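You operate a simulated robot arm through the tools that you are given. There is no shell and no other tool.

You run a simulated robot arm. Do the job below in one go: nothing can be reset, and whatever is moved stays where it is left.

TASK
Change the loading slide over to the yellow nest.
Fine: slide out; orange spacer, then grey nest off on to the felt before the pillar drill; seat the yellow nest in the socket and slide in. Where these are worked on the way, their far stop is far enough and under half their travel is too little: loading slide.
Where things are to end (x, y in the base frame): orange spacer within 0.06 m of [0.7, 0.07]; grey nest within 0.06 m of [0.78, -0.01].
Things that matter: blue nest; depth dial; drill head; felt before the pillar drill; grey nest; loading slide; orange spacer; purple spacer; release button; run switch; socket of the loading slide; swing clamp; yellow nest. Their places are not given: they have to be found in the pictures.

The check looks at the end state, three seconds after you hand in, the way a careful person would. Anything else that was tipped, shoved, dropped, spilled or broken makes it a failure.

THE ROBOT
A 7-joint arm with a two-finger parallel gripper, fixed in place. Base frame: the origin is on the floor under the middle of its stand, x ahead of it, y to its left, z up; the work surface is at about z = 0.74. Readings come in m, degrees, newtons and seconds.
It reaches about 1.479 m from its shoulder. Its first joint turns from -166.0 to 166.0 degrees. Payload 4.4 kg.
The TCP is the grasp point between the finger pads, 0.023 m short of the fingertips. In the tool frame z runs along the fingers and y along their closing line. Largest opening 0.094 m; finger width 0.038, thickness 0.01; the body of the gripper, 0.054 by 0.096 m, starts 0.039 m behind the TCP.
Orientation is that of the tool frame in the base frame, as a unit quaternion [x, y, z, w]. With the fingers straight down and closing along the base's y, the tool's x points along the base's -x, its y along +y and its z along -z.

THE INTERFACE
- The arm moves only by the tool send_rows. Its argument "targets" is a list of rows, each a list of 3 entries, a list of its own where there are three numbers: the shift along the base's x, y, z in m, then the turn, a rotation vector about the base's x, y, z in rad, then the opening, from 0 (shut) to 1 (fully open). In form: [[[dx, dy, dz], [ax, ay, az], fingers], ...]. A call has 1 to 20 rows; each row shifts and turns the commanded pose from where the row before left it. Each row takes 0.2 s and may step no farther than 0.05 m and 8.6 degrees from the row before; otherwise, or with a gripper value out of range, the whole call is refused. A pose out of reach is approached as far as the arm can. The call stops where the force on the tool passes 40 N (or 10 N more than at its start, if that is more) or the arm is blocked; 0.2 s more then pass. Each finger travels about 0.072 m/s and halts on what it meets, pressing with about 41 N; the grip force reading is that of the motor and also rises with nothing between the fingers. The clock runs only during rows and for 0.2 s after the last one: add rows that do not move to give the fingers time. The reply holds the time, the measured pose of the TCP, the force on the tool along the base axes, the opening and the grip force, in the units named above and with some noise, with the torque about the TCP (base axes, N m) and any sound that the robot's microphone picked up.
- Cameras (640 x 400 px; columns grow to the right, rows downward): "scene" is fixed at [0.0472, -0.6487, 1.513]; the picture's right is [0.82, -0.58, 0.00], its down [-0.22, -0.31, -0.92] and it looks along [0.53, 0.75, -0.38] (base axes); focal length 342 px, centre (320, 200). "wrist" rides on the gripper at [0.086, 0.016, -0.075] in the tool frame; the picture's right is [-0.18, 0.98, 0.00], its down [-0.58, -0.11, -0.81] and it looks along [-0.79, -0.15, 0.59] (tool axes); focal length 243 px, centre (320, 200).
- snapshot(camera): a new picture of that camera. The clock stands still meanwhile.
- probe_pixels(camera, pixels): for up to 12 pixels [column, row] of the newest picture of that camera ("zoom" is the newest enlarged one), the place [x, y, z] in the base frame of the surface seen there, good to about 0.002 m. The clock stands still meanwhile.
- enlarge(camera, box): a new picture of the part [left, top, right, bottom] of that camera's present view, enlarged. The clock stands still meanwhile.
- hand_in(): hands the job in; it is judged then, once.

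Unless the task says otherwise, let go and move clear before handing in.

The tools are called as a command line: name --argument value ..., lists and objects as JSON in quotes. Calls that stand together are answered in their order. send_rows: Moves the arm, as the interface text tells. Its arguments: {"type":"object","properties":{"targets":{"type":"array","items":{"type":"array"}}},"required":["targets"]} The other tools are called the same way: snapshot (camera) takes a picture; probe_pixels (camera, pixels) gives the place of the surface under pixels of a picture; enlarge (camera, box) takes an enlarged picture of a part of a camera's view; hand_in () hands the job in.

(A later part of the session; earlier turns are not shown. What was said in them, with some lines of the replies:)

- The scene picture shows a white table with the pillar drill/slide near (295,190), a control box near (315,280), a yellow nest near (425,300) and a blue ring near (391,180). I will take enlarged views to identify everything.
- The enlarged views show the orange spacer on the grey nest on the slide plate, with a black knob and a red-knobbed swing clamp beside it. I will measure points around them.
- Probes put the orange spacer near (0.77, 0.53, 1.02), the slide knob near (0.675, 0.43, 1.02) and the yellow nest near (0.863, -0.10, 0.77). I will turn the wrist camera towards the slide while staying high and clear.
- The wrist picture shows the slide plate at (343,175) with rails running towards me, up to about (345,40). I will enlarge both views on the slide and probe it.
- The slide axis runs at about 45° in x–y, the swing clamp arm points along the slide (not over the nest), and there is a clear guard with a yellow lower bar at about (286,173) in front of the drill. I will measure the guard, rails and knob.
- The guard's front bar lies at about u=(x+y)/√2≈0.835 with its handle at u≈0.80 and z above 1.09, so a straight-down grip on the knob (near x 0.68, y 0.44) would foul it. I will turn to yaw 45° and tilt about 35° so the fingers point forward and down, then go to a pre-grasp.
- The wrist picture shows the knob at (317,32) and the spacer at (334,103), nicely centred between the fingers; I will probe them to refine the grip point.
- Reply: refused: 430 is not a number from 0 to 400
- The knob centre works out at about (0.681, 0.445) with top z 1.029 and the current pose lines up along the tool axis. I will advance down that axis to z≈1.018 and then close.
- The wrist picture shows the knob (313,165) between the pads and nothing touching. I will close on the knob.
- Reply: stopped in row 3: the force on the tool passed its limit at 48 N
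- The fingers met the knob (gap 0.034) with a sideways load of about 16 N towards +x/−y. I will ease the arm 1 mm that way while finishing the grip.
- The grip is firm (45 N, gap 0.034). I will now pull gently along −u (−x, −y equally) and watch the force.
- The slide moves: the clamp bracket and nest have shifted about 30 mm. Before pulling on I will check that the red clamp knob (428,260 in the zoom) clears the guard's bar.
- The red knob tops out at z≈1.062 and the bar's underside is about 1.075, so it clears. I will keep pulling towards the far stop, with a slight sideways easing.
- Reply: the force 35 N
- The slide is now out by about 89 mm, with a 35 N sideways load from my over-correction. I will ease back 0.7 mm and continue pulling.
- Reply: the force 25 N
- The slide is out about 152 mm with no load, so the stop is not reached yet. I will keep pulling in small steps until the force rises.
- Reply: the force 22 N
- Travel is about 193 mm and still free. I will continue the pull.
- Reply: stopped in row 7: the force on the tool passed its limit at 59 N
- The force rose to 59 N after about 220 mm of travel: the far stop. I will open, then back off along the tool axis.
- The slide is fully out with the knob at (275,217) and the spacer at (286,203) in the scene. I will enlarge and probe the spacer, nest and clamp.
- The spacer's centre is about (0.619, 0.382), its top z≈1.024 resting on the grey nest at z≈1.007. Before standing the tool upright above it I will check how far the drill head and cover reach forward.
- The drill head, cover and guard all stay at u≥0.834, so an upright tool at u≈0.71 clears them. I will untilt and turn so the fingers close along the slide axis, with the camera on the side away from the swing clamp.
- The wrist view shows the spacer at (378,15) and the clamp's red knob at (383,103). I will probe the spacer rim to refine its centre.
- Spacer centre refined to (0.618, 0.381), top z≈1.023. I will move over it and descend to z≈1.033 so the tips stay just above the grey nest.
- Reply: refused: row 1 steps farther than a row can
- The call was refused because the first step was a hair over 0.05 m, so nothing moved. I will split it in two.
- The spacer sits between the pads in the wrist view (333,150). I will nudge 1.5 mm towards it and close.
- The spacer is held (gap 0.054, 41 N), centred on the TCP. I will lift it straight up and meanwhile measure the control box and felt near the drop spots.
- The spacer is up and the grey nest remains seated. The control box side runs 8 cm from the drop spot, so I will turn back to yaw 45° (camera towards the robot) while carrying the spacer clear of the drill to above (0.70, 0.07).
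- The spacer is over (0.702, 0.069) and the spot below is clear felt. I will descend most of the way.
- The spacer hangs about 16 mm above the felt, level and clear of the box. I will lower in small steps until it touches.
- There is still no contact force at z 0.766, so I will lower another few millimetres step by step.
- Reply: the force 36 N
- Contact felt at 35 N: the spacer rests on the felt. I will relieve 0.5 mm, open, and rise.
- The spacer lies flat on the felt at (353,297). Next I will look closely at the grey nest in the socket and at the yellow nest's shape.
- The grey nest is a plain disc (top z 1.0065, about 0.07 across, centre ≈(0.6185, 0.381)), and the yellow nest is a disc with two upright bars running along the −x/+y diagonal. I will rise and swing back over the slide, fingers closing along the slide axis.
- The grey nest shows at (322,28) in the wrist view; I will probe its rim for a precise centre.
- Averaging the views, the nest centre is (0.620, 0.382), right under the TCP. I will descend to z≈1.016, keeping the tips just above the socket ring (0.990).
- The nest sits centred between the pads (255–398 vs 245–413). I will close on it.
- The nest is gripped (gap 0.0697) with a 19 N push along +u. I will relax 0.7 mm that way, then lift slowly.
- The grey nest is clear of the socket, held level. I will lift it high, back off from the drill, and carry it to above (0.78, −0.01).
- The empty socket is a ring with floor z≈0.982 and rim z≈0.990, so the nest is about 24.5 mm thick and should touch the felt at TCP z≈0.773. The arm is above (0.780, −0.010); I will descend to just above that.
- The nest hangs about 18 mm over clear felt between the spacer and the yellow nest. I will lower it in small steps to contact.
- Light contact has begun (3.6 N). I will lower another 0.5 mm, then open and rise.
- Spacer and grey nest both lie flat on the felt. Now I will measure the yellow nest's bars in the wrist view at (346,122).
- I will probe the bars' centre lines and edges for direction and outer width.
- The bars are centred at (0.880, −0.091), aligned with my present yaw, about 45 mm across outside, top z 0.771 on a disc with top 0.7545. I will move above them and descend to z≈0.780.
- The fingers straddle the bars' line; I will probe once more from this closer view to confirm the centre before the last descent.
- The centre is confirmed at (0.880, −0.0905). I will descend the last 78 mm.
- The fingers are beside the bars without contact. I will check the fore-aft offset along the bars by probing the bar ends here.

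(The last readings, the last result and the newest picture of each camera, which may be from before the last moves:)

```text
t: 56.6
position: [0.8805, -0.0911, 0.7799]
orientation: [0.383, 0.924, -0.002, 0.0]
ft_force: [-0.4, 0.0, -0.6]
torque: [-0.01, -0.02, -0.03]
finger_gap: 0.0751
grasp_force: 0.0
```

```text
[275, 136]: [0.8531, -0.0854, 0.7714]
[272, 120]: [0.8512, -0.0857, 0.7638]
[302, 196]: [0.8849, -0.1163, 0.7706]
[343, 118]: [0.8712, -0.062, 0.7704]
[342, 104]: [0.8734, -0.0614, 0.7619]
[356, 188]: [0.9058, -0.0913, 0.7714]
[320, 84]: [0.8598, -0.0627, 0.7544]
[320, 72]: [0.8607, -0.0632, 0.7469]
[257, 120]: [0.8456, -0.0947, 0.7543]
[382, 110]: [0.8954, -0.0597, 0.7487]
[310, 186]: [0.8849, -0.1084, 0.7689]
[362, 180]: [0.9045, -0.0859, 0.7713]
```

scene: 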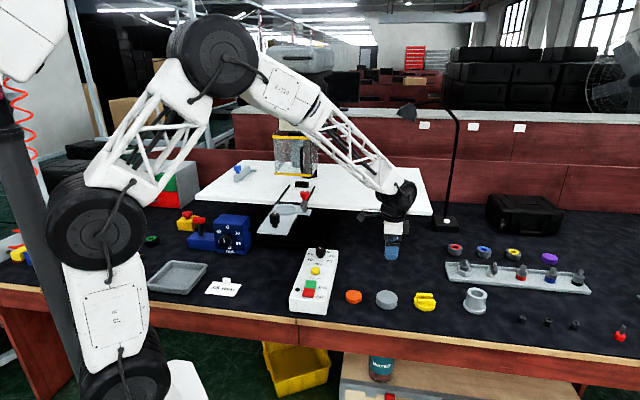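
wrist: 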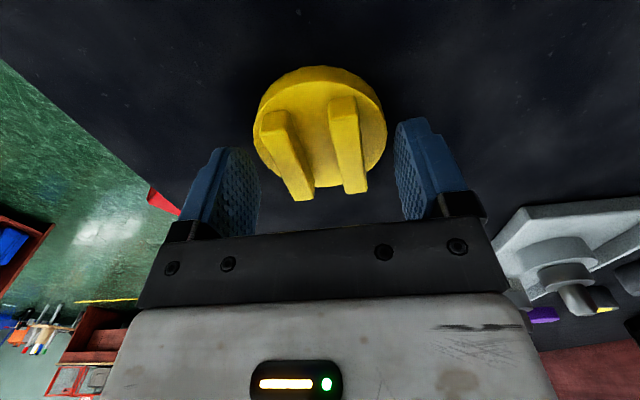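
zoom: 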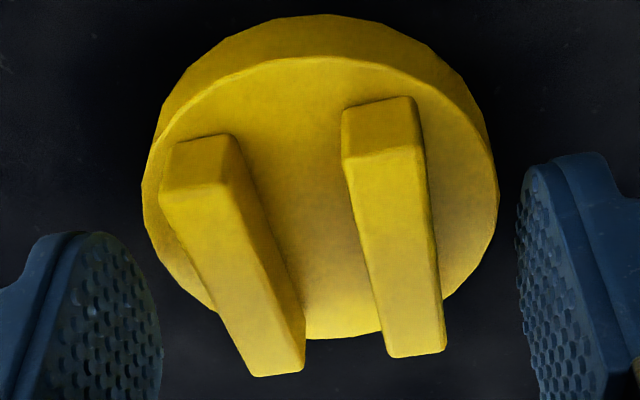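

The probes put the nest centre at v≈−0.686 and the TCP at −0.687, so it is well centred. I will close on the bars.

send_rows --targets '[[[0, 0, 0], [0, 0, 0], 0.6], [[0, 0, 0], [0, 0, 0], 0.5], [[0, 0, 0], [0, 0, 0], 0.4], [[0, 0, 0], [0, 0, 0], 0.3], [[0, 0, 0], [0, 0, 0], 0.2]]'

snapshot --camera "wrist"

enlarge --camera "scene" --box '[376, 260, 472, 320]'

```text
t: 57.8
position: [0.8822, -0.0911, 0.7793]
orientation: [0.382, 0.924, -0.002, -0.001]
ft_force: [-0.2, -0.4, 1.3]
torque: [-0.03, 0.09, 0.01]
finger_gap: 0.0433
grasp_force: 40.3
```

```text
taken
```

wrist: 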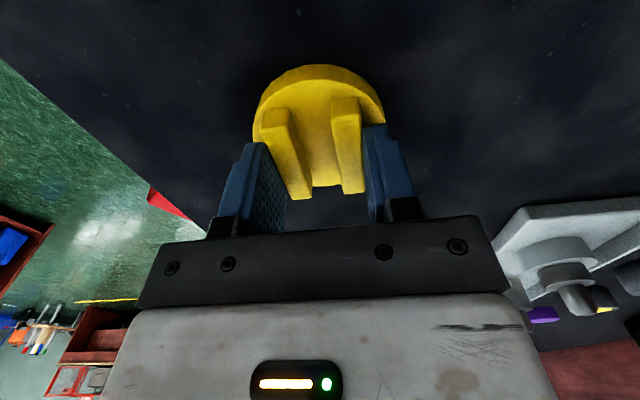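

```text
6.67 times, centred on (424, 290) of scene
```

zoom: 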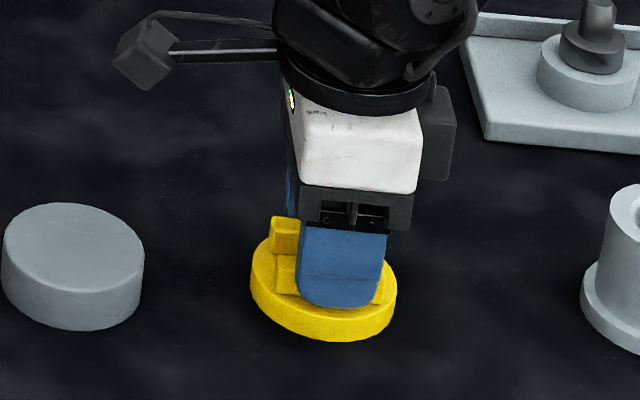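

The bars are gripped (gap 0.043, 40 N). I will lift slowly first, then high.

send_rows --targets '[[[0, 0, 0.005], [0, 0, 0], 0.2], [[0, 0, 0.015], [0, 0, 0], 0.2], [[0, 0, 0.04], [0, 0, 0], 0.2], [[0, 0, 0.043], [0, 0, 0], 0.2], [[0, 0, 0.043], [0, 0, 0], 0.2], [[0, 0, 0.043], [0, 0, 0], 0.2], [[0, 0, 0.043], [0, 0, 0], 0.2], [[0, 0, 0.043], [0, 0, 0], 0.2], [[0, 0, 0.043], [0, 0, 0], 0.2], [[0, 0, 0.043], [0, 0, 0], 0.2], [[0, 0, 0.043], [0, 0, 0], 0.2], [[0, 0, 0.036], [0, 0, 0], 0.2], [[0, 0, 0], [0, 0, 0], 0.2]]'

snapshot --camera "wrist"

snapshot --camera "scene"

```text
t: 60.6
position: [0.8793, -0.0898, 1.2203]
orientation: [0.382, 0.924, -0.003, 0.0]
ft_force: [0.5, 0.7, -0.6]
torque: [0.0, 0.0, 0.03]
finger_gap: 0.0429
grasp_force: 41.1
```

```text
taken
```

wrist: 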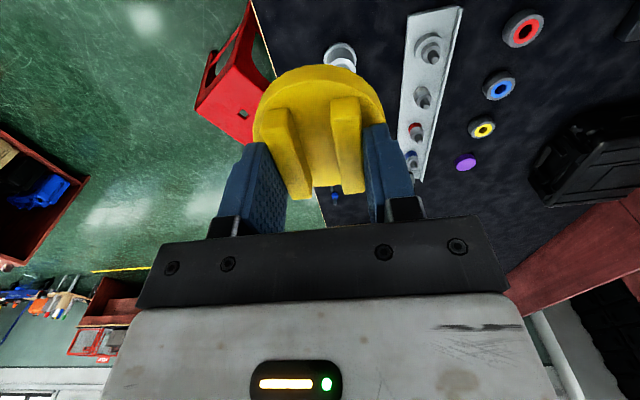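

```text
taken
```

scene: 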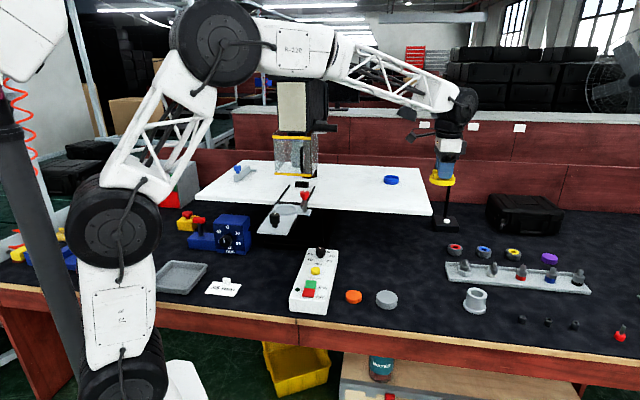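

The yellow nest is held level. I will probe its rim and bars to get its centre relative to the TCP.

enlarge --camera "wrist" --box '[224, 50, 416, 200]'

probe_pixels --camera "wrist" --pixels '[[320, 70], [320, 82], [300, 74], [340, 70], [257, 118], [382, 104], [272, 118], [344, 103], [302, 194], [354, 186], [255, 140], [380, 120]]'

```text
2.67 times, centred on (320, 125) of wrist
```

zoom: 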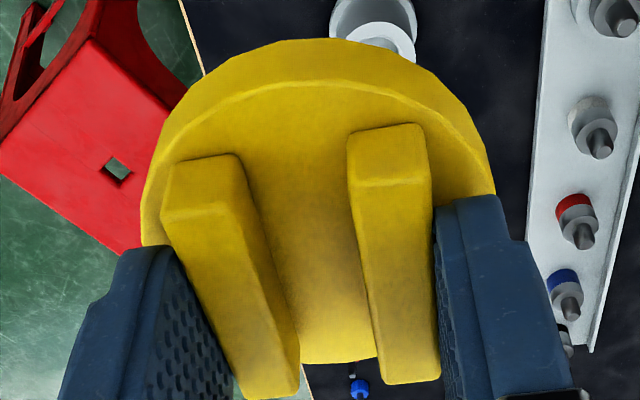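

```text
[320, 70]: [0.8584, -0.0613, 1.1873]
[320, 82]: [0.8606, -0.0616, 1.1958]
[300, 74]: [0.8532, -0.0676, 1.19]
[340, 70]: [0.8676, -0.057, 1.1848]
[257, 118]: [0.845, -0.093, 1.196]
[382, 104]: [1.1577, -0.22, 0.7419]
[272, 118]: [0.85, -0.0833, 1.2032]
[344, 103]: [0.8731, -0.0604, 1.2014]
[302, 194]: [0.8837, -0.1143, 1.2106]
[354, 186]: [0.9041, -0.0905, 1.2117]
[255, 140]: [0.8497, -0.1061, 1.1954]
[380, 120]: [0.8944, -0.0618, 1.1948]
```

The nest's disc centre coincides with the TCP to within about 1 mm, and its base is about 39.5 mm below it. I will carry it back to beside the slide, from where the wrist camera can see the empty socket.

send_rows --targets '[[[-0.0276, 0.0339, 0], [0, 0, 0], 0.2], [[-0.0276, 0.0339, 0], [0, 0, 0], 0.2], [[-0.0276, 0.0339, 0], [0, 0, 0], 0.2], [[-0.0276, 0.0339, 0], [0, 0, 0], 0.2], [[-0.0276, 0.0339, 0], [0, 0, 0], 0.2], [[-0.0276, 0.0339, 0], [0, 0, 0], 0.2], [[-0.0276, 0.0339, 0], [0, 0, 0], 0.2], [[-0.0276, 0.0339, 0], [0, 0, 0], 0.2], [[-0.0276, 0.0339, 0], [0, 0, 0], 0.2], [[-0.0276, 0.0339, 0], [0, 0, 0], 0.2], [[-0.0276, 0.0339, 0], [0, 0, 0], 0.2], [[-0.0276, 0.0339, 0], [0, 0, 0], 0.2], [[-0.0276, 0.0339, 0], [0, 0, 0], 0.2], [[0, 0, 0], [0, 0, 0], 0.2]]'

snapshot --camera "wrist"

snapshot --camera "scene"

```text
t: 63.6
position: [0.5197, 0.3499, 1.2185]
orientation: [0.383, 0.924, -0.003, 0.0]
ft_force: [-0.3, -0.3, -1.3]
torque: [0.02, 0.02, -0.01]
finger_gap: 0.0432
grasp_force: 40.4
```

```text
taken
```

wrist: 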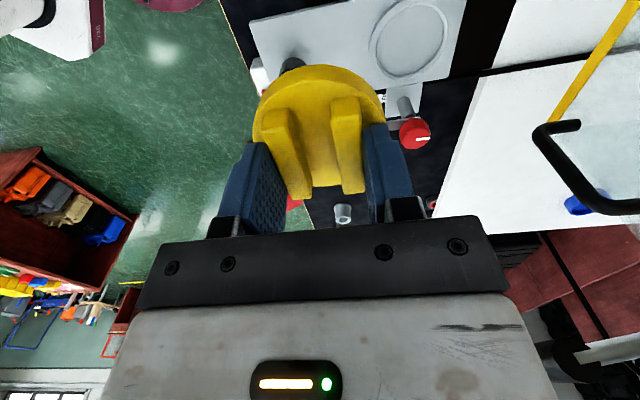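

```text
taken
```

scene: 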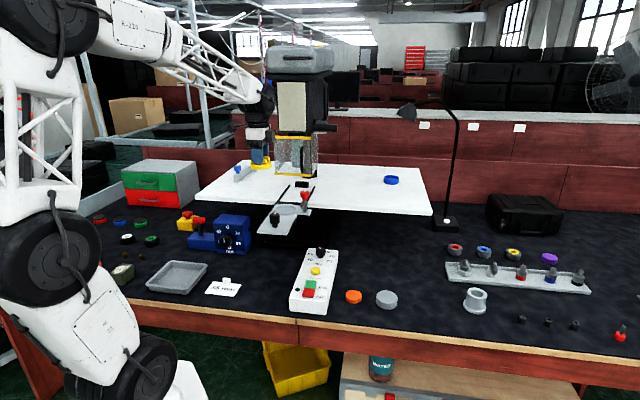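

The wrist view now shows the whole empty socket at (408,42). I will enlarge it and probe the ring.

enlarge --camera "wrist" --box '[344, 0, 472, 80]'

```text
5.00 times, centred on (408, 40) of wrist
```

zoom: 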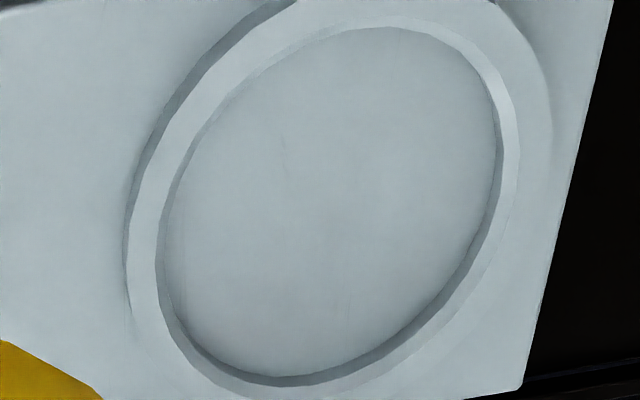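

I will probe points on the ring's inner lip all round to fit its centre.

probe_pixels --camera "zoom" --pixels '[[150, 260], [165, 200], [205, 115], [290, 45], [380, 14], [460, 28], [508, 90], [520, 160], [490, 250], [430, 325], [350, 375], [270, 392]]'

probe_pixels --camera "zoom" --pixels '[[320, 200], [180, 340], [220, 378], [340, 200], [240, 200], [420, 200], [320, 100], [320, 300], [145, 300], [530, 120], [500, 60], [400, 350]]'

```text
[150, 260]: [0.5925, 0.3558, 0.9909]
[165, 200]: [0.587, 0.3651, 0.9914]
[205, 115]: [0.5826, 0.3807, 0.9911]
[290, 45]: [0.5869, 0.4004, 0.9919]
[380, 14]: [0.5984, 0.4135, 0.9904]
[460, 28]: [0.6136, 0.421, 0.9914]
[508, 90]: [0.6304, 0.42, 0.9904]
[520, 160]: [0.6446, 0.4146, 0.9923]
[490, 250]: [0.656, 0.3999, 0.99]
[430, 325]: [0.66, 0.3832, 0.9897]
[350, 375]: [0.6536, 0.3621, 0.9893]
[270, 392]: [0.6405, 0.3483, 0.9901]
```

```text
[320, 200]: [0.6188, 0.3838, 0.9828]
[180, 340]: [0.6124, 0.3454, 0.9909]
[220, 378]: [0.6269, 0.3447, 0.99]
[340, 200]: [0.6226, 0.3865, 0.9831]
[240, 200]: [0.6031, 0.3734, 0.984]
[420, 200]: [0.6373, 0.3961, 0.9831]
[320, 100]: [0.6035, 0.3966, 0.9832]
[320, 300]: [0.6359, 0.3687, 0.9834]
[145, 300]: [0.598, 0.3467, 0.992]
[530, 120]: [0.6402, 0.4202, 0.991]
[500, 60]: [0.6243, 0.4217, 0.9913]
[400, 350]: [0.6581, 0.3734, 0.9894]
```

The ring fits a circle centred at (0.621, 0.383) with an inner radius of about 37.5 mm, against the nest's 35 mm. I will move over it and lower to just above the rim.

send_rows --targets '[[[0.0338, 0.011, 0], [0, 0, 0], 0.2], [[0.0338, 0.011, 0], [0, 0, 0], 0.2], [[0.0337, 0.0111, 0], [0, 0, 0], 0.2], [[0, 0, -0.04], [0, 0, 0], 0.2], [[0, 0, -0.04], [0, 0, 0], 0.2], [[0, 0, -0.04], [0, 0, 0], 0.2], [[0, 0, -0.035], [0, 0, 0], 0.2], [[0, 0, -0.02], [0, 0, 0], 0.2], [[0, 0, -0.007], [0, 0, 0], 0.2], [[0, 0, 0], [0, 0, 0], 0.2]]'

snapshot --camera "wrist"

enlarge --camera "scene" --box '[238, 170, 334, 230]'

```text
t: 65.8
position: [0.6234, 0.3834, 1.0389]
orientation: [0.383, 0.924, -0.002, -0.001]
ft_force: [0.3, -0.6, -0.2]
torque: [-0.01, -0.04, -0.03]
finger_gap: 0.0432
grasp_force: 41.4
```

```text
taken
```

wrist: 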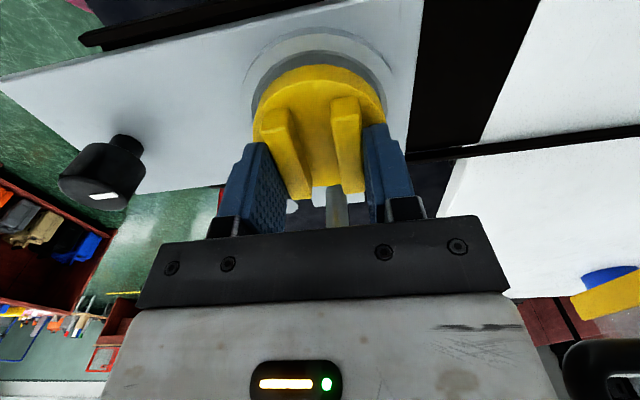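

```text
6.67 times, centred on (286, 200) of scene
```

zoom: 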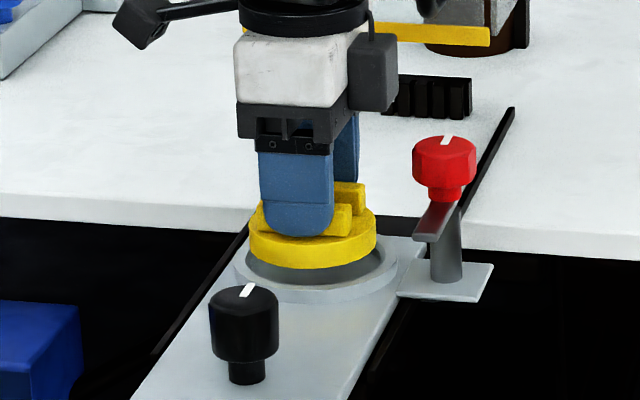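

The nest hovers about 17 mm above the socket, visually concentric. I will take another reading to average out the position noise and probe the nest rim against the ring.

send_rows --targets '[[[0, 0, 0], [0, 0, 0], 0.2]]'

enlarge --camera "wrist" --box '[224, 20, 416, 140]'

probe_pixels --camera "wrist" --pixels '[[320, 70], [300, 73], [340, 70], [257, 118], [255, 140], [380, 118], [320, 46], [270, 66], [370, 60], [248, 92], [392, 85], [262, 100]]'

send_rows --targets '[[[0, 0, 0], [0, 0, 0], 0.2]]'

```text
t: 66.2
position: [0.622, 0.3827, 1.038]
orientation: [0.383, 0.924, 0.0, 0.001]
ft_force: [0.4, 0.3, -0.6]
torque: [-0.02, -0.01, 0.0]
finger_gap: 0.0432
grasp_force: 40.7
```

```text
3.33 times, centred on (320, 80) of wrist
```

zoom: 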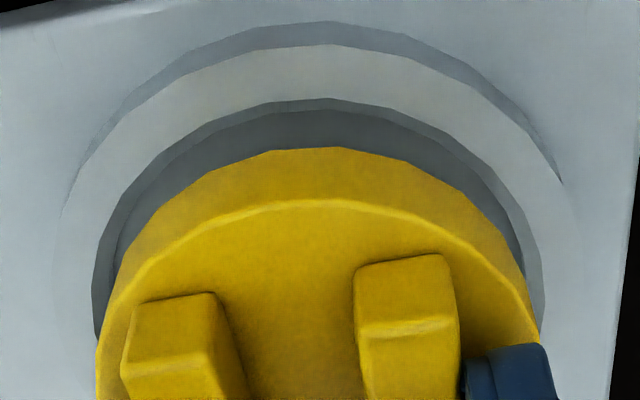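

```text
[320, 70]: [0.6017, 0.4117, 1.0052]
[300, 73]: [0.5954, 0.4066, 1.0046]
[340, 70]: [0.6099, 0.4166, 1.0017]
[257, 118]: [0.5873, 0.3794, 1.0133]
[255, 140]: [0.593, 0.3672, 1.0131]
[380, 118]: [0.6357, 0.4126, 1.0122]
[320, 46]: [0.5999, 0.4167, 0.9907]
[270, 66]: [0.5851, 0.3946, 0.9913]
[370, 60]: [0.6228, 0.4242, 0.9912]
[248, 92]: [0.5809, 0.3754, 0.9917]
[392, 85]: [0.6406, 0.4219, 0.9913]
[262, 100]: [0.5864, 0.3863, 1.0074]
```

```text
t: 66.6
position: [0.6212, 0.3825, 1.0376]
orientation: [0.383, 0.924, -0.002, 0.0]
ft_force: [-1.2, 1.0, -1.2]
torque: [0.01, -0.01, -0.01]
finger_gap: 0.043
grasp_force: 40.8
```

Nest centre (u 0.710, v −0.1685) matches the socket centre (0.710, −0.1686). I will lower it in gently.

send_rows --targets '[[[0, 0, -0.005], [0, 0, 0], 0.2], [[0, 0, -0.004], [0, 0, 0], 0.2], [[0, 0, -0.003], [0, 0, 0], 0.2], [[0, 0, -0.002], [0, 0, 0], 0.2], [[0, 0, 0], [0, 0, 0], 0.2]]'

enlarge --camera "scene" --box '[254, 180, 318, 220]'

```text
t: 67.8
position: [0.6226, 0.3835, 1.0244]
orientation: [0.383, 0.924, -0.001, 0.001]
ft_force: [0.1, 1.3, -1.4]
torque: [-0.02, 0.01, 0.0]
finger_gap: 0.0431
grasp_force: 41.0
```

```text
10.00 times, centred on (286, 200) of scene
```

zoom: 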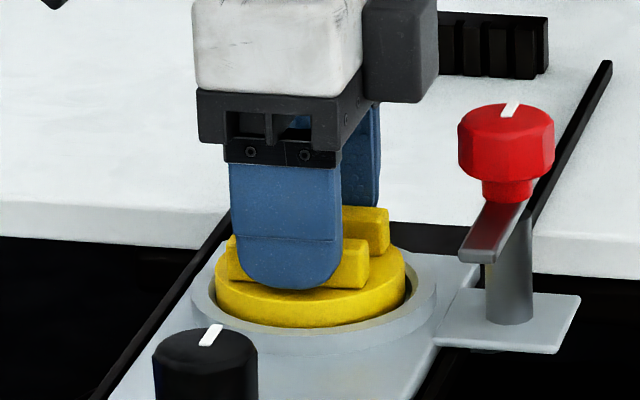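

The disc has entered the ring without touching (no force at z 1.024). I will lower the last 2–3 mm in small steps until it bears on the floor.

send_rows --targets '[[[0, 0, -0.001], [0, 0, 0], 0.2], [[0, 0, -0.001], [0, 0, 0], 0.2], [[0, 0, 0], [0, 0, 0], 0.2]]'

```text
t: 68.6
position: [0.6237, 0.383, 1.0224]
orientation: [0.383, 0.924, -0.001, 0.001]
ft_force: [-1.6, -0.2, 0.2]
torque: [0.0, 0.0, 0.02]
finger_gap: 0.0433
grasp_force: 40.7
```

send_rows --targets '[[[0, 0, -0.001], [0, 0, 0], 0.2], [[0, 0, -0.0007], [0, 0, 0], 0.2], [[0, 0, 0], [0, 0, 0], 0.2]]'

```text
t: 69.4
position: [0.6227, 0.3832, 1.0214]
orientation: [0.383, 0.924, -0.001, 0.002]
ft_force: [0.3, -0.2, 23.9]
torque: [0.11, 0.08, 0.02]
finger_gap: 0.0428
grasp_force: 41.0
```

It bears on the socket floor at z 1.021 (24 N), exactly the expected seated height. I will ease off 0.4 mm, open, and rise.

send_rows --targets '[[[0, 0, 0.0004], [0, 0, 0], 0.2], [[0, 0, 0], [0, 0, 0], 0.5], [[0, 0, 0], [0, 0, 0], 0.7], [[0, 0, 0], [0, 0, 0], 0.75], [[0, 0, 0.01], [0, 0, 0], 0.75], [[0, 0, 0.03], [0, 0, 0], 0.75], [[0, 0, 0.04], [0, 0, 0], 0.75], [[0, 0, 0.04], [0, 0, 0], 0.75], [[0, 0, 0.04], [0, 0, 0], 0.75], [[0, 0, 0.03], [0, 0, 0], 0.75]]'

snapshot --camera "wrist"

enlarge --camera "scene" --box '[246, 180, 326, 230]'

probe_pixels --camera "zoom" --pixels '[[310, 180], [310, 200], [312, 235], [250, 220], [375, 215], [300, 230], [340, 230], [312, 245], [312, 270], [228, 235], [404, 238], [300, 195]]'

```text
t: 71.6
position: [0.6214, 0.3826, 1.2096]
orientation: [0.383, 0.924, -0.002, 0.001]
ft_force: [0.9, -0.4, -0.1]
torque: [-0.02, 0.01, 0.0]
finger_gap: 0.0703
grasp_force: 0.1
```

```text
taken
```

wrist: 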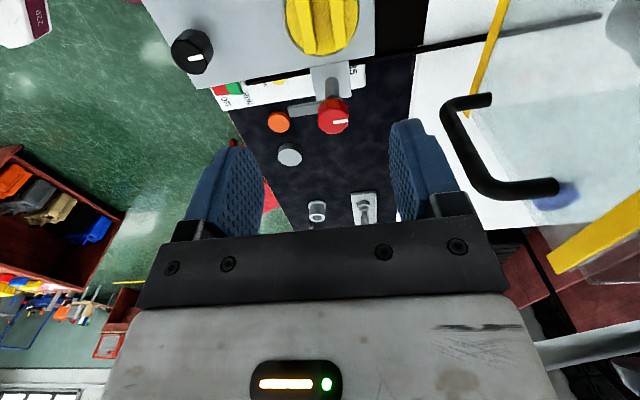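

```text
8.00 times, centred on (286, 205) of scene
```

zoom: 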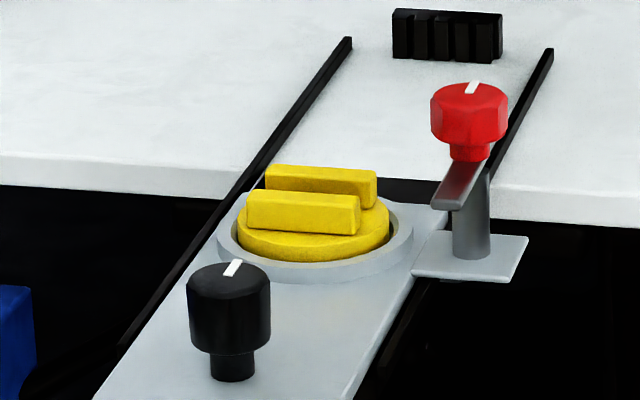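

```text
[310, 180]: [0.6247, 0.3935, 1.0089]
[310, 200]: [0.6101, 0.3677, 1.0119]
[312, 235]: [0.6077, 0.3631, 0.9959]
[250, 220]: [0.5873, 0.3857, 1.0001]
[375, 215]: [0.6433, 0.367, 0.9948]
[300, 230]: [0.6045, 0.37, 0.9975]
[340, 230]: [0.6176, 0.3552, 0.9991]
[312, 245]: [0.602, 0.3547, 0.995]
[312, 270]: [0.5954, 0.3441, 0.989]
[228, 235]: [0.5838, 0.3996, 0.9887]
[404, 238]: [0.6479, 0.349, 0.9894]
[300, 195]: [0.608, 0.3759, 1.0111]
```

The yellow nest sits level in the ring (disc top z≈0.9955, ring visible all round). I will back off, turn to yaw 45° with the 35° tilt again, and return to the pre-grasp for the slide knob.

send_rows --targets '[[[-0.015, -0.015, 0], [0, 0, 0.1428], 0.75], [[-0.015, -0.015, 0], [0, 0, 0.1428], 0.75], [[-0.015, -0.015, 0], [0, 0, 0.1428], 0.75], [[-0.015, -0.015, 0], [0, 0, 0.1428], 0.75], [[-0.015, -0.015, 0], [0, 0, 0.1428], 0.75], [[-0.015, -0.015, 0], [0, 0, 0.1428], 0.75], [[-0.015, -0.015, 0], [0, 0, 0.1428], 0.75], [[-0.015, -0.015, 0], [0, 0, 0.1428], 0.75], [[-0.015, -0.015, 0], [0, 0, 0.1428], 0.75], [[-0.015, -0.015, 0], [0, 0, 0.1428], 0.75], [[-0.015, -0.015, 0], [0, 0, 0.1428], 0.75], [[0, 0, 0], [0.0863, -0.0863, 0], 0.75], [[0, 0, 0], [0.0863, -0.0863, 0], 0.75], [[0, 0, 0], [0.0863, -0.0863, 0], 0.75], [[0, 0, 0], [0.0863, -0.0863, 0], 0.75], [[0, 0, 0], [0.0863, -0.0863, 0], 0.75], [[0, 0, 0], [0, 0, 0], 0.75]]'

snapshot --camera "wrist"

snapshot --camera "scene"

```text
t: 75.2
position: [0.4566, 0.2185, 1.2114]
orientation: [-0.364, 0.881, 0.114, 0.279]
ft_force: [0.1, -0.6, 0.5]
torque: [0.01, 0.0, 0.03]
finger_gap: 0.0706
grasp_force: 0.0
```

```text
taken
```

wrist: 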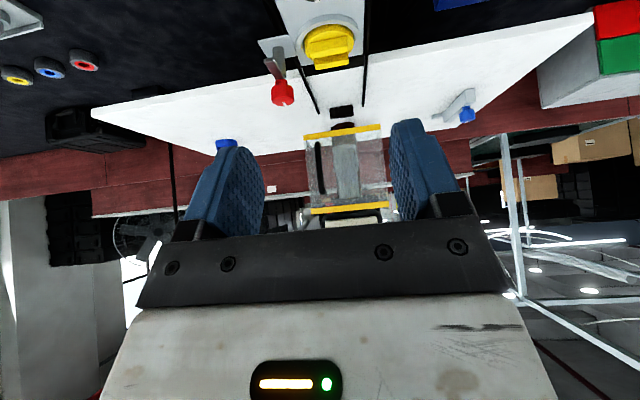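

```text
taken
```

scene: 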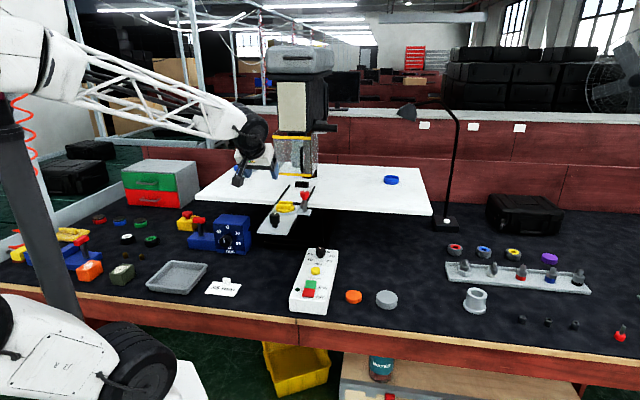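

Everything is in place; I will re-measure the knob at (275,217) in the scene before gripping it.

enlarge --camera "scene" --box '[246, 190, 310, 230]'

probe_pixels --camera "zoom" --pixels '[[285, 240], [285, 260], [240, 250], [330, 245], [285, 225], [285, 300], [285, 345], [262, 240], [310, 240]]'

```text
10.00 times, centred on (278, 210) of scene
```

zoom: 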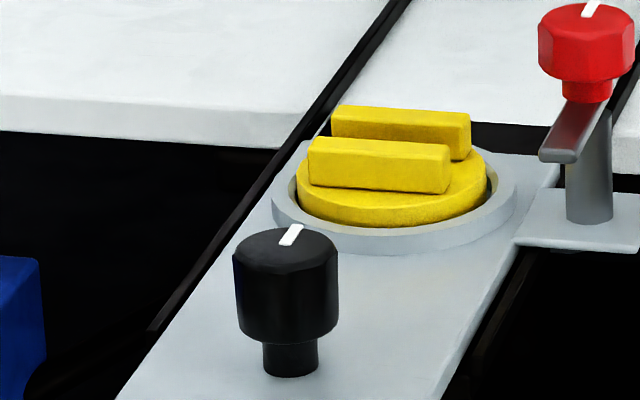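

```text
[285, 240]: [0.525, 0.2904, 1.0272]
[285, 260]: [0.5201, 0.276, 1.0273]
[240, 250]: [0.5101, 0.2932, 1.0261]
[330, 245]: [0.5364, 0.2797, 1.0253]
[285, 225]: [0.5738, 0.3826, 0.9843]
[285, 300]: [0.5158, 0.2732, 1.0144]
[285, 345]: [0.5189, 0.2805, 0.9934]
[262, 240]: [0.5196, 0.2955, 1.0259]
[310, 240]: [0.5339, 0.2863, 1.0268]
```

The knob is centred near (0.526, 0.286). I will approach down the tool axis as before and stop astride it.

send_rows --targets '[[[0.0097, 0.009, -0.0372], [0, 0, 0], 0.75], [[0.0097, 0.009, -0.0372], [0, 0, 0], 0.75], [[0.0096, 0.0091, -0.0371], [0, 0, 0], 0.75], [[0.01015, 0.01015, -0.0205], [0, 0, 0], 0.75], [[0.01015, 0.01015, -0.0205], [0, 0, 0], 0.75], [[0.01015, 0.01015, -0.0205], [0, 0, 0], 0.75], [[0.01015, 0.01015, -0.0205], [0, 0, 0], 0.75], [[0, 0, 0], [0, 0, 0], 0.75]]'

snapshot --camera "wrist"

enlarge --camera "scene" --box '[218, 160, 330, 230]'

```text
t: 77.0
position: [0.5261, 0.2861, 1.0181]
orientation: [-0.365, 0.881, 0.115, 0.279]
ft_force: [-0.2, -0.6, 0.8]
torque: [0.0, 0.02, 0.05]
finger_gap: 0.0705
grasp_force: 0.0
```

```text
taken
```

wrist: 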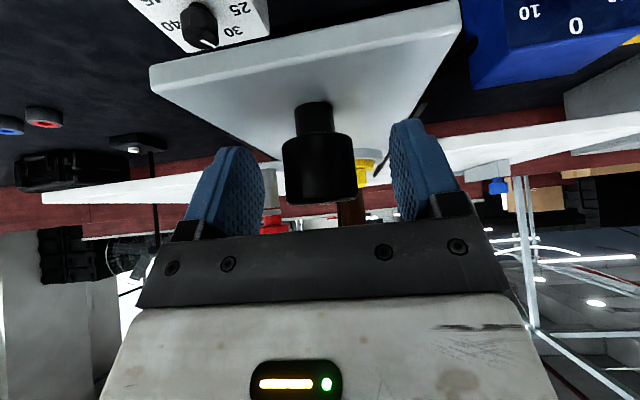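

```text
5.71 times, centred on (274, 195) of scene
```

zoom: 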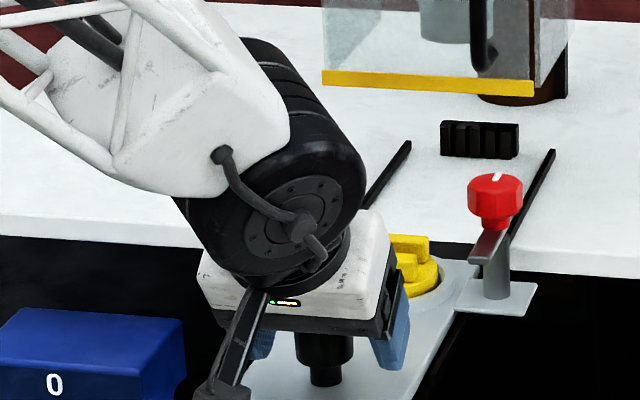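

The knob (319,165) is centred between the pads. I will close on it.

send_rows --targets '[[[0, 0, 0], [0, 0, 0], 0.5], [[0, 0, 0], [0, 0, 0], 0.4], [[0, 0, 0], [0, 0, 0], 0.34], [[0, 0, 0], [0, 0, 0], 0.2], [[0, 0, 0], [0, 0, 0], 0.1]]'

```text
t: 78.2
position: [0.5276, 0.2864, 1.0177]
orientation: [-0.364, 0.881, 0.114, 0.279]
ft_force: [-11.1, 10.9, 1.8]
torque: [0.49, 0.46, 0.02]
finger_gap: 0.0339
grasp_force: 45.1
```

The knob is gripped with a small sideways load. I will trim it and push the slide in along +u in small steps.

send_rows --targets '[[[-0.0002, 0.0002, 0], [0, 0, 0], 0.0], [[0.0035, 0.0035, 0], [0, 0, 0], 0.0], [[0.0035, 0.0035, 0], [0, 0, 0], 0.0], [[0.0035, 0.0035, 0], [0, 0, 0], 0.0], [[0.0035, 0.0035, 0], [0, 0, 0], 0.0], [[0.0035, 0.0035, 0], [0, 0, 0], 0.0], [[0.0035, 0.0035, 0], [0, 0, 0], 0.0], [[0.0035, 0.0035, 0], [0, 0, 0], 0.0], [[0.0035, 0.0035, 0], [0, 0, 0], 0.0]]'

enlarge --camera "scene" --box '[218, 140, 346, 220]'

```text
t: 80.2
position: [0.5552, 0.3133, 1.0176]
orientation: [-0.365, 0.881, 0.114, 0.28]
ft_force: [-15.2, 12.6, 9.1]
torque: [-0.08, 0.93, 0.35]
finger_gap: 0.0338
grasp_force: 44.7
```

```text
5.00 times, centred on (282, 180) of scene
```

zoom: 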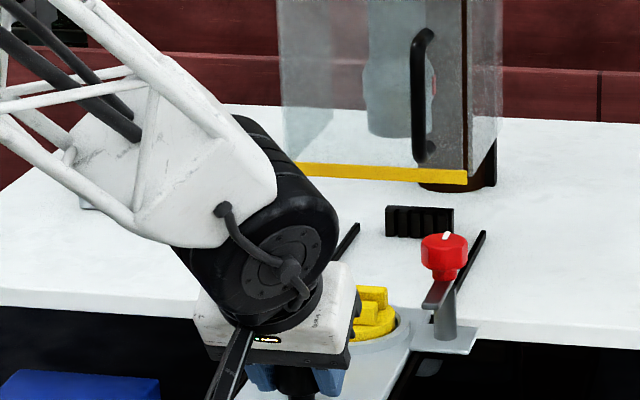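

The slide moves in smoothly (about 40 mm so far). I will continue with a slight sideways trim.

send_rows --targets '[[[0.0032, 0.0038, 0], [0, 0, 0], 0.0], [[0.0035, 0.0035, 0], [0, 0, 0], 0.0], [[0.0035, 0.0035, 0], [0, 0, 0], 0.0], [[0.0035, 0.0035, 0], [0, 0, 0], 0.0], [[0.0035, 0.0035, 0], [0, 0, 0], 0.0], [[0.0035, 0.0035, 0], [0, 0, 0], 0.0], [[0.0035, 0.0035, 0], [0, 0, 0], 0.0], [[0.0035, 0.0035, 0], [0, 0, 0], 0.0], [[0.0035, 0.0035, 0], [0, 0, 0], 0.0], [[0.0035, 0.0035, 0], [0, 0, 0], 0.0]]'

enlarge --camera "scene" --box '[218, 140, 346, 220]'

```text
t: 82.4
position: [0.5899, 0.3501, 1.0171]
orientation: [-0.364, 0.881, 0.114, 0.279]
ft_force: [-5.1, 4.4, 15.1]
torque: [0.37, 0.55, -0.1]
finger_gap: 0.0337
grasp_force: 44.9
```

```text
5.00 times, centred on (282, 180) of scene
```

zoom: 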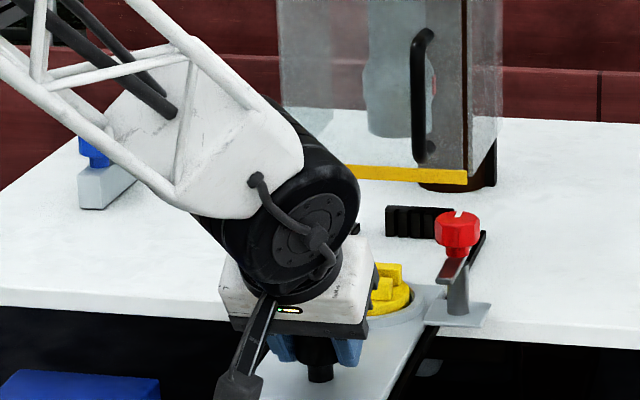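

Travel is about 90 mm in with moderate loads. I will continue with a small upward trim, watching the guard clearance.

send_rows --targets '[[[0.0035, 0.0035, 0.0003], [0, 0, 0], 0.0], [[0.0035, 0.0035, 0], [0, 0, 0], 0.0], [[0.0035, 0.0035, 0], [0, 0, 0], 0.0], [[0.0035, 0.0035, 0], [0, 0, 0], 0.0], [[0.0035, 0.0035, 0], [0, 0, 0], 0.0], [[0.0035, 0.0035, 0], [0, 0, 0], 0.0], [[0.0035, 0.0035, 0], [0, 0, 0], 0.0], [[0.0035, 0.0035, 0], [0, 0, 0], 0.0], [[0.0035, 0.0035, 0], [0, 0, 0], 0.0], [[0.0035, 0.0035, 0], [0, 0, 0], 0.0], [[0.0035, 0.0035, 0], [0, 0, 0], 0.0], [[0.0035, 0.0035, 0], [0, 0, 0], 0.0]]'

enlarge --camera "scene" --box '[218, 130, 346, 210]'

```text
t: 85.0
position: [0.631, 0.3914, 1.0176]
orientation: [-0.364, 0.881, 0.115, 0.279]
ft_force: [0.3, -2.8, 2.0]
torque: [0.91, -0.04, -0.22]
finger_gap: 0.0336
grasp_force: 44.9
```

```text
5.00 times, centred on (282, 170) of scene
```

zoom: 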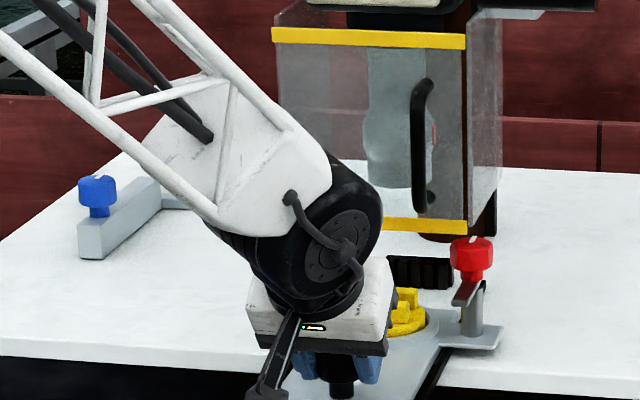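

About 150 mm of the 220 mm is done and loads are low. I will continue another 50 mm.

send_rows --targets '[[[0.0035, 0.0035, 0], [0, 0, 0], 0.0], [[0.0035, 0.0035, 0], [0, 0, 0], 0.0], [[0.0035, 0.0035, 0], [0, 0, 0], 0.0], [[0.0035, 0.0035, 0], [0, 0, 0], 0.0], [[0.0035, 0.0035, 0], [0, 0, 0], 0.0], [[0.0035, 0.0035, 0], [0, 0, 0], 0.0], [[0.0035, 0.0035, 0], [0, 0, 0], 0.0], [[0.0035, 0.0035, 0], [0, 0, 0], 0.0], [[0.0035, 0.0035, 0], [0, 0, 0], 0.0], [[0.0035, 0.0035, 0], [0, 0, 0], 0.0]]'

enlarge --camera "scene" --box '[218, 130, 346, 210]'

```text
t: 87.2
position: [0.6662, 0.4268, 1.0174]
orientation: [-0.364, 0.881, 0.114, 0.279]
ft_force: [0.5, -2.7, 0.9]
torque: [0.74, 0.24, -0.38]
finger_gap: 0.034
grasp_force: 45.9
```

```text
5.00 times, centred on (282, 170) of scene
```

zoom: 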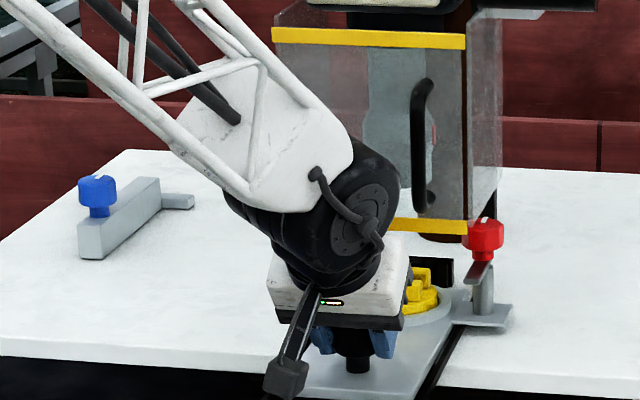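

About 22 mm remain. I will push on in finer steps until the inner stop is felt.

send_rows --targets '[[[0.0025, 0.0025, 0], [0, 0, 0], 0.0], [[0.0025, 0.0025, 0], [0, 0, 0], 0.0], [[0.0025, 0.0025, 0], [0, 0, 0], 0.0], [[0.0025, 0.0025, 0], [0, 0, 0], 0.0], [[0.0018, 0.0018, 0], [0, 0, 0], 0.0], [[0.0018, 0.0018, 0], [0, 0, 0], 0.0], [[0, 0, 0], [0, 0, 0], 0.0]]'

enlarge --camera "scene" --box '[218, 130, 346, 210]'

```text
t: 88.8
position: [0.6801, 0.4395, 1.0175]
orientation: [-0.363, 0.881, 0.114, 0.28]
ft_force: [4.5, 0.1, -6.1]
torque: [0.27, 0.54, -0.08]
finger_gap: 0.0337
grasp_force: 44.8
```

```text
5.00 times, centred on (282, 170) of scene
```

zoom: 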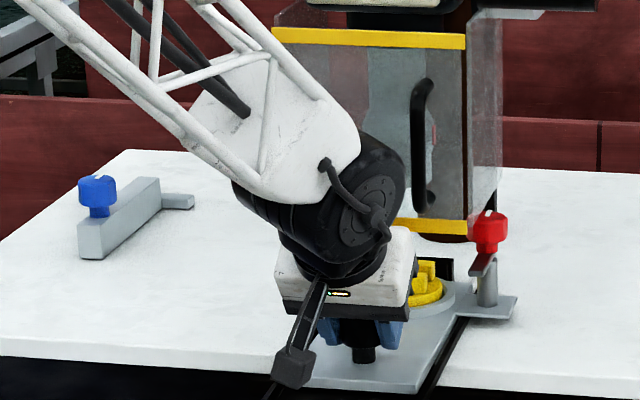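

It is at u≈0.792 with no stop felt yet. I will continue in 2 mm steps.

send_rows --targets '[[[0.0014, 0.0014, 0], [0, 0, 0], 0.0], [[0.0014, 0.0014, 0], [0, 0, 0], 0.0], [[0.0014, 0.0014, 0], [0, 0, 0], 0.0], [[0.0014, 0.0014, 0], [0, 0, 0], 0.0], [[0, 0, 0], [0, 0, 0], 0.0]]'

enlarge --camera "scene" --box '[218, 130, 346, 210]'

```text
t: 89.5
position: [0.682, 0.4417, 1.016]
orientation: [-0.362, 0.882, 0.114, 0.278]
ft_force: [-15.0, -12.0, 5.9]
torque: [-0.04, 0.83, -0.05]
finger_gap: 0.0337
grasp_force: 44.7
stopped in row 3: the force on the tool passed its limit at 64 N (the readings are from after the stop); the commanded pose is now the measured one
```

```text
5.00 times, centred on (282, 170) of scene
```

zoom: 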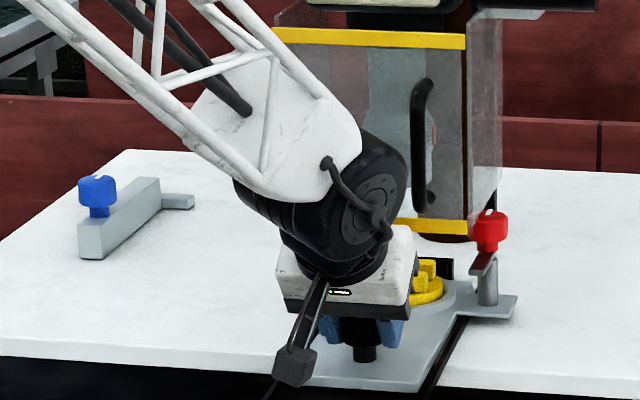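

The inner stop was reached at u≈0.795 (64 N), matching the original position. I will open, back off along the tool axis and rise clear.

send_rows --targets '[[[0, 0, 0], [0, 0, 0], 0.5], [[0, 0, 0], [0, 0, 0], 0.75], [[0, 0, 0], [0, 0, 0], 0.75], [[-0.0122, -0.0122, 0.0246], [0, 0, 0], 0.75], [[-0.0122, -0.0122, 0.0246], [0, 0, 0], 0.75], [[-0.0122, -0.0122, 0.0246], [0, 0, 0], 0.75], [[-0.0122, -0.0122, 0.0246], [0, 0, 0], 0.75], [[-0.02, -0.02, 0.03], [0, 0, 0], 0.75], [[-0.02, -0.02, 0.03], [0, 0, 0], 0.75], [[-0.03, -0.03, 0.01], [0, 0, 0], 0.75], [[-0.03, -0.03, 0.01], [0, 0, 0], 0.75], [[-0.03, -0.03, 0.01], [0, 0, 0], 0.75]]'

snapshot --camera "wrist"

snapshot --camera "scene"

enlarge --camera "scene" --box '[250, 150, 346, 210]'

probe_pixels --camera "zoom" --pixels '[[320, 270], [320, 250], [270, 290], [370, 290], [270, 350], [438, 245], [440, 310], [320, 300], [290, 300], [360, 300], [330, 320], [400, 320]]'

```text
t: 92.1
position: [0.5027, 0.2637, 1.2051]
orientation: [-0.364, 0.882, 0.114, 0.277]
ft_force: [-0.5, -0.5, 0.0]
torque: [0.03, 0.05, 0.02]
finger_gap: 0.0705
grasp_force: 0.0
```

```text
taken
```

wrist: 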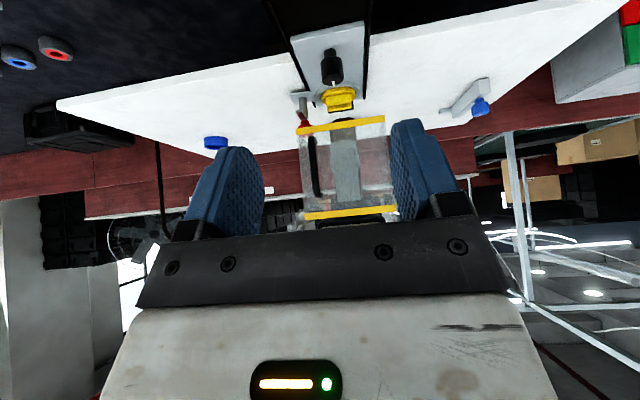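

```text
taken
```

scene: 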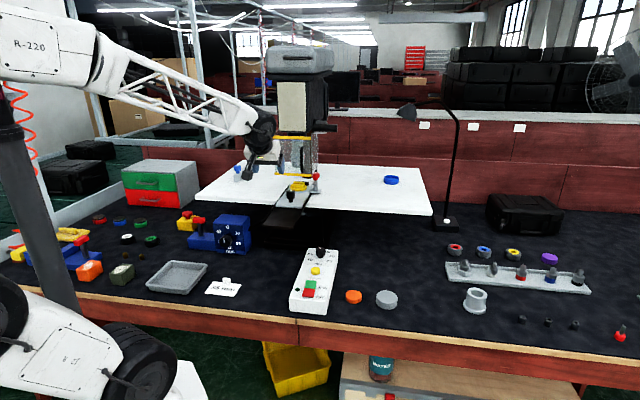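

```text
6.67 times, centred on (298, 180) of scene
```

zoom: 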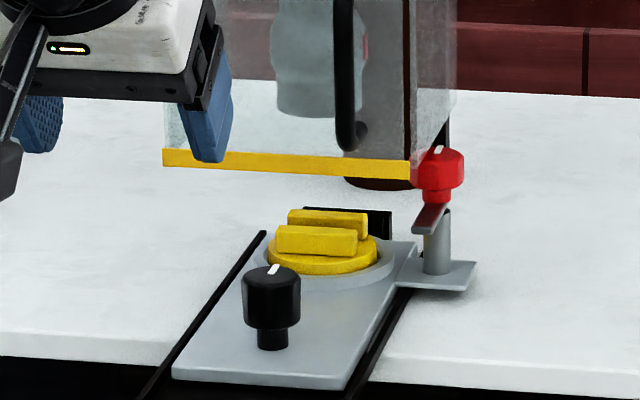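

```text
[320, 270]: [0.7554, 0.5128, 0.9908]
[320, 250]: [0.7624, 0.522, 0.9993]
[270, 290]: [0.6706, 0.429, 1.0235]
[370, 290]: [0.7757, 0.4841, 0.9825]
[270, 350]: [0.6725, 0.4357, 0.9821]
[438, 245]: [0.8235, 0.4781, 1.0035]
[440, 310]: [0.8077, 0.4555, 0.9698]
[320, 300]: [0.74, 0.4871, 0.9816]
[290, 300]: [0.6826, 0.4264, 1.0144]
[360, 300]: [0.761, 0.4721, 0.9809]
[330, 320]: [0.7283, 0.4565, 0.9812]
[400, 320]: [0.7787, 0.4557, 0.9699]
```

The slide is back at its original place (knob front at (0.671, 0.429), as at the start) with the yellow nest level in the ring. I will verify the spacer and grey nest positions and compare the control box.

enlarge --camera "scene" --box '[280, 230, 440, 330]'

probe_pixels --camera "zoom" --pixels '[[293, 262], [293, 282], [293, 248], [424, 270], [424, 300], [424, 250], [425, 285], [262, 265], [325, 265]]'

enlarge --camera "scene" --box '[262, 165, 326, 205]'

probe_pixels --camera "zoom" --pixels '[[250, 160], [310, 160], [360, 150], [280, 158], [340, 158], [300, 172], [290, 135], [300, 115], [380, 160], [230, 165]]'

```text
4.00 times, centred on (360, 280) of scene
```

zoom: 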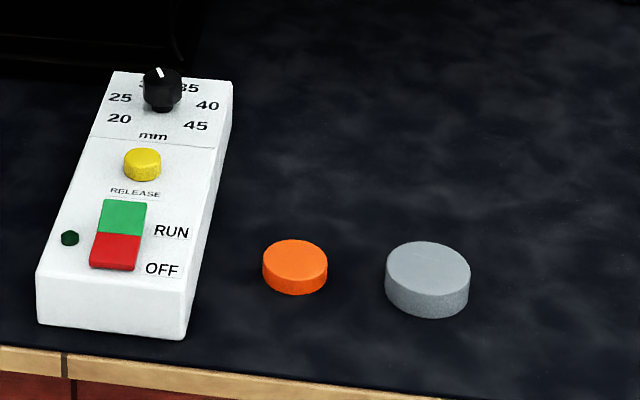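

```text
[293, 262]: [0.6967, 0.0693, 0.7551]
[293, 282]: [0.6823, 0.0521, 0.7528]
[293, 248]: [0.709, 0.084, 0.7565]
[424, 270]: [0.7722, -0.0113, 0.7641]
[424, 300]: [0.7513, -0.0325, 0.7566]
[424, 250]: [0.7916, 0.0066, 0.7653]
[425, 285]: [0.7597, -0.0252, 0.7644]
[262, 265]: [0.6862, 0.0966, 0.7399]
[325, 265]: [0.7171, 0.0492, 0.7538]
```

```text
10.00 times, centred on (294, 185) of scene
```

zoom: 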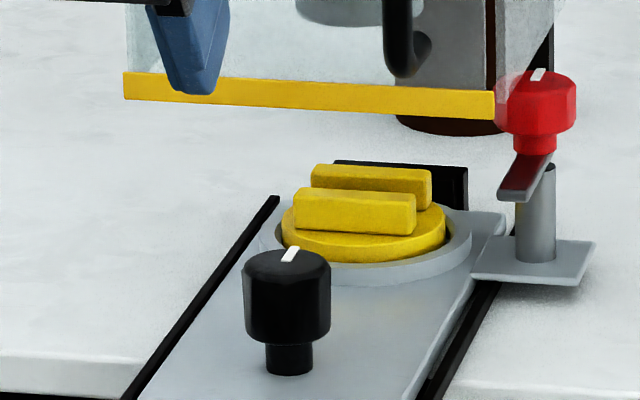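

```text
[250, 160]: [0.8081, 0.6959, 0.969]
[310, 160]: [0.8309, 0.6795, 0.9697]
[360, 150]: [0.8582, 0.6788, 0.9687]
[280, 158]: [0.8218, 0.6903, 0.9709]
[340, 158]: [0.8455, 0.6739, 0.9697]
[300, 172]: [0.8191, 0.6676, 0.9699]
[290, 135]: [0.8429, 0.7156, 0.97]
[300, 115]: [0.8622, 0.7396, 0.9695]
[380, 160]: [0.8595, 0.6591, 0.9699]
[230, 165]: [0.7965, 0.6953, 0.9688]
```

The spacer is at about (0.70, 0.07), the grey nest at about (0.78, −0.01), the switch, button and dial look unchanged, and the yellow nest sits level. I will draw the arm a little further back and then hand in.

send_rows --targets '[[[-0.015, -0.015, 0.03], [0, 0, 0], 0.75], [[-0.015, -0.015, 0.03], [0, 0, 0], 0.75], [[-0.015, -0.015, 0.03], [0, 0, 0], 0.75], [[0, 0, 0], [0, 0, 0], 0.75], [[0, 0, 0], [0, 0, 0], 0.75]]'

snapshot --camera "scene"

```text
t: 93.3
position: [0.4601, 0.2172, 1.2956]
orientation: [-0.364, 0.882, 0.114, 0.278]
ft_force: [-1.0, 0.3, -0.7]
torque: [0.02, 0.01, -0.01]
finger_gap: 0.0703
grasp_force: 0.1
```

```text
taken
```

scene: 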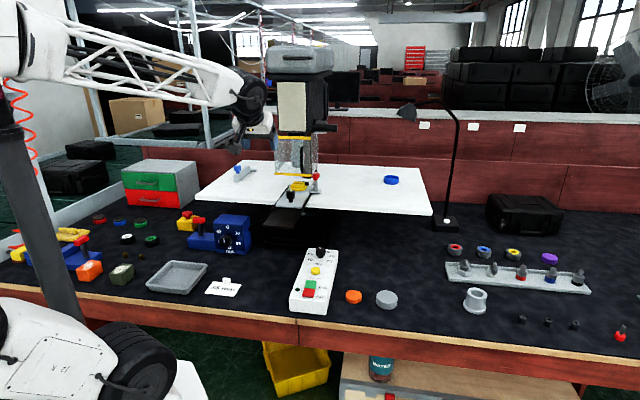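

The final picture shows the slide in with the yellow nest at (298,186), the spacer at (353,297) and the grey nest at (386,299), everything else undisturbed and the arm clear. I am handing the job in.

hand_in

```text
The job is handed in.
```

The loading slide is changed over to the yellow nest, and I've handed the job in. I haven't seen the check's result.

- **Slide:** pulled out about 220 mm to its far stop, then pushed back in until it met its inner stop. The knob is back where it started.
- **Orange spacer:** lying flat on the felt at about (0.70, 0.07).
- **Grey nest:** lying flat on the felt at about (0.78, -0.01).
- **Yellow nest:** seated level in the socket, resting on its floor.

In the last pictures the swing clamp, run switch, release button and depth dial look unchanged. Nothing else appears to have moved, and the arm is clear of the drill with its gripper empty.
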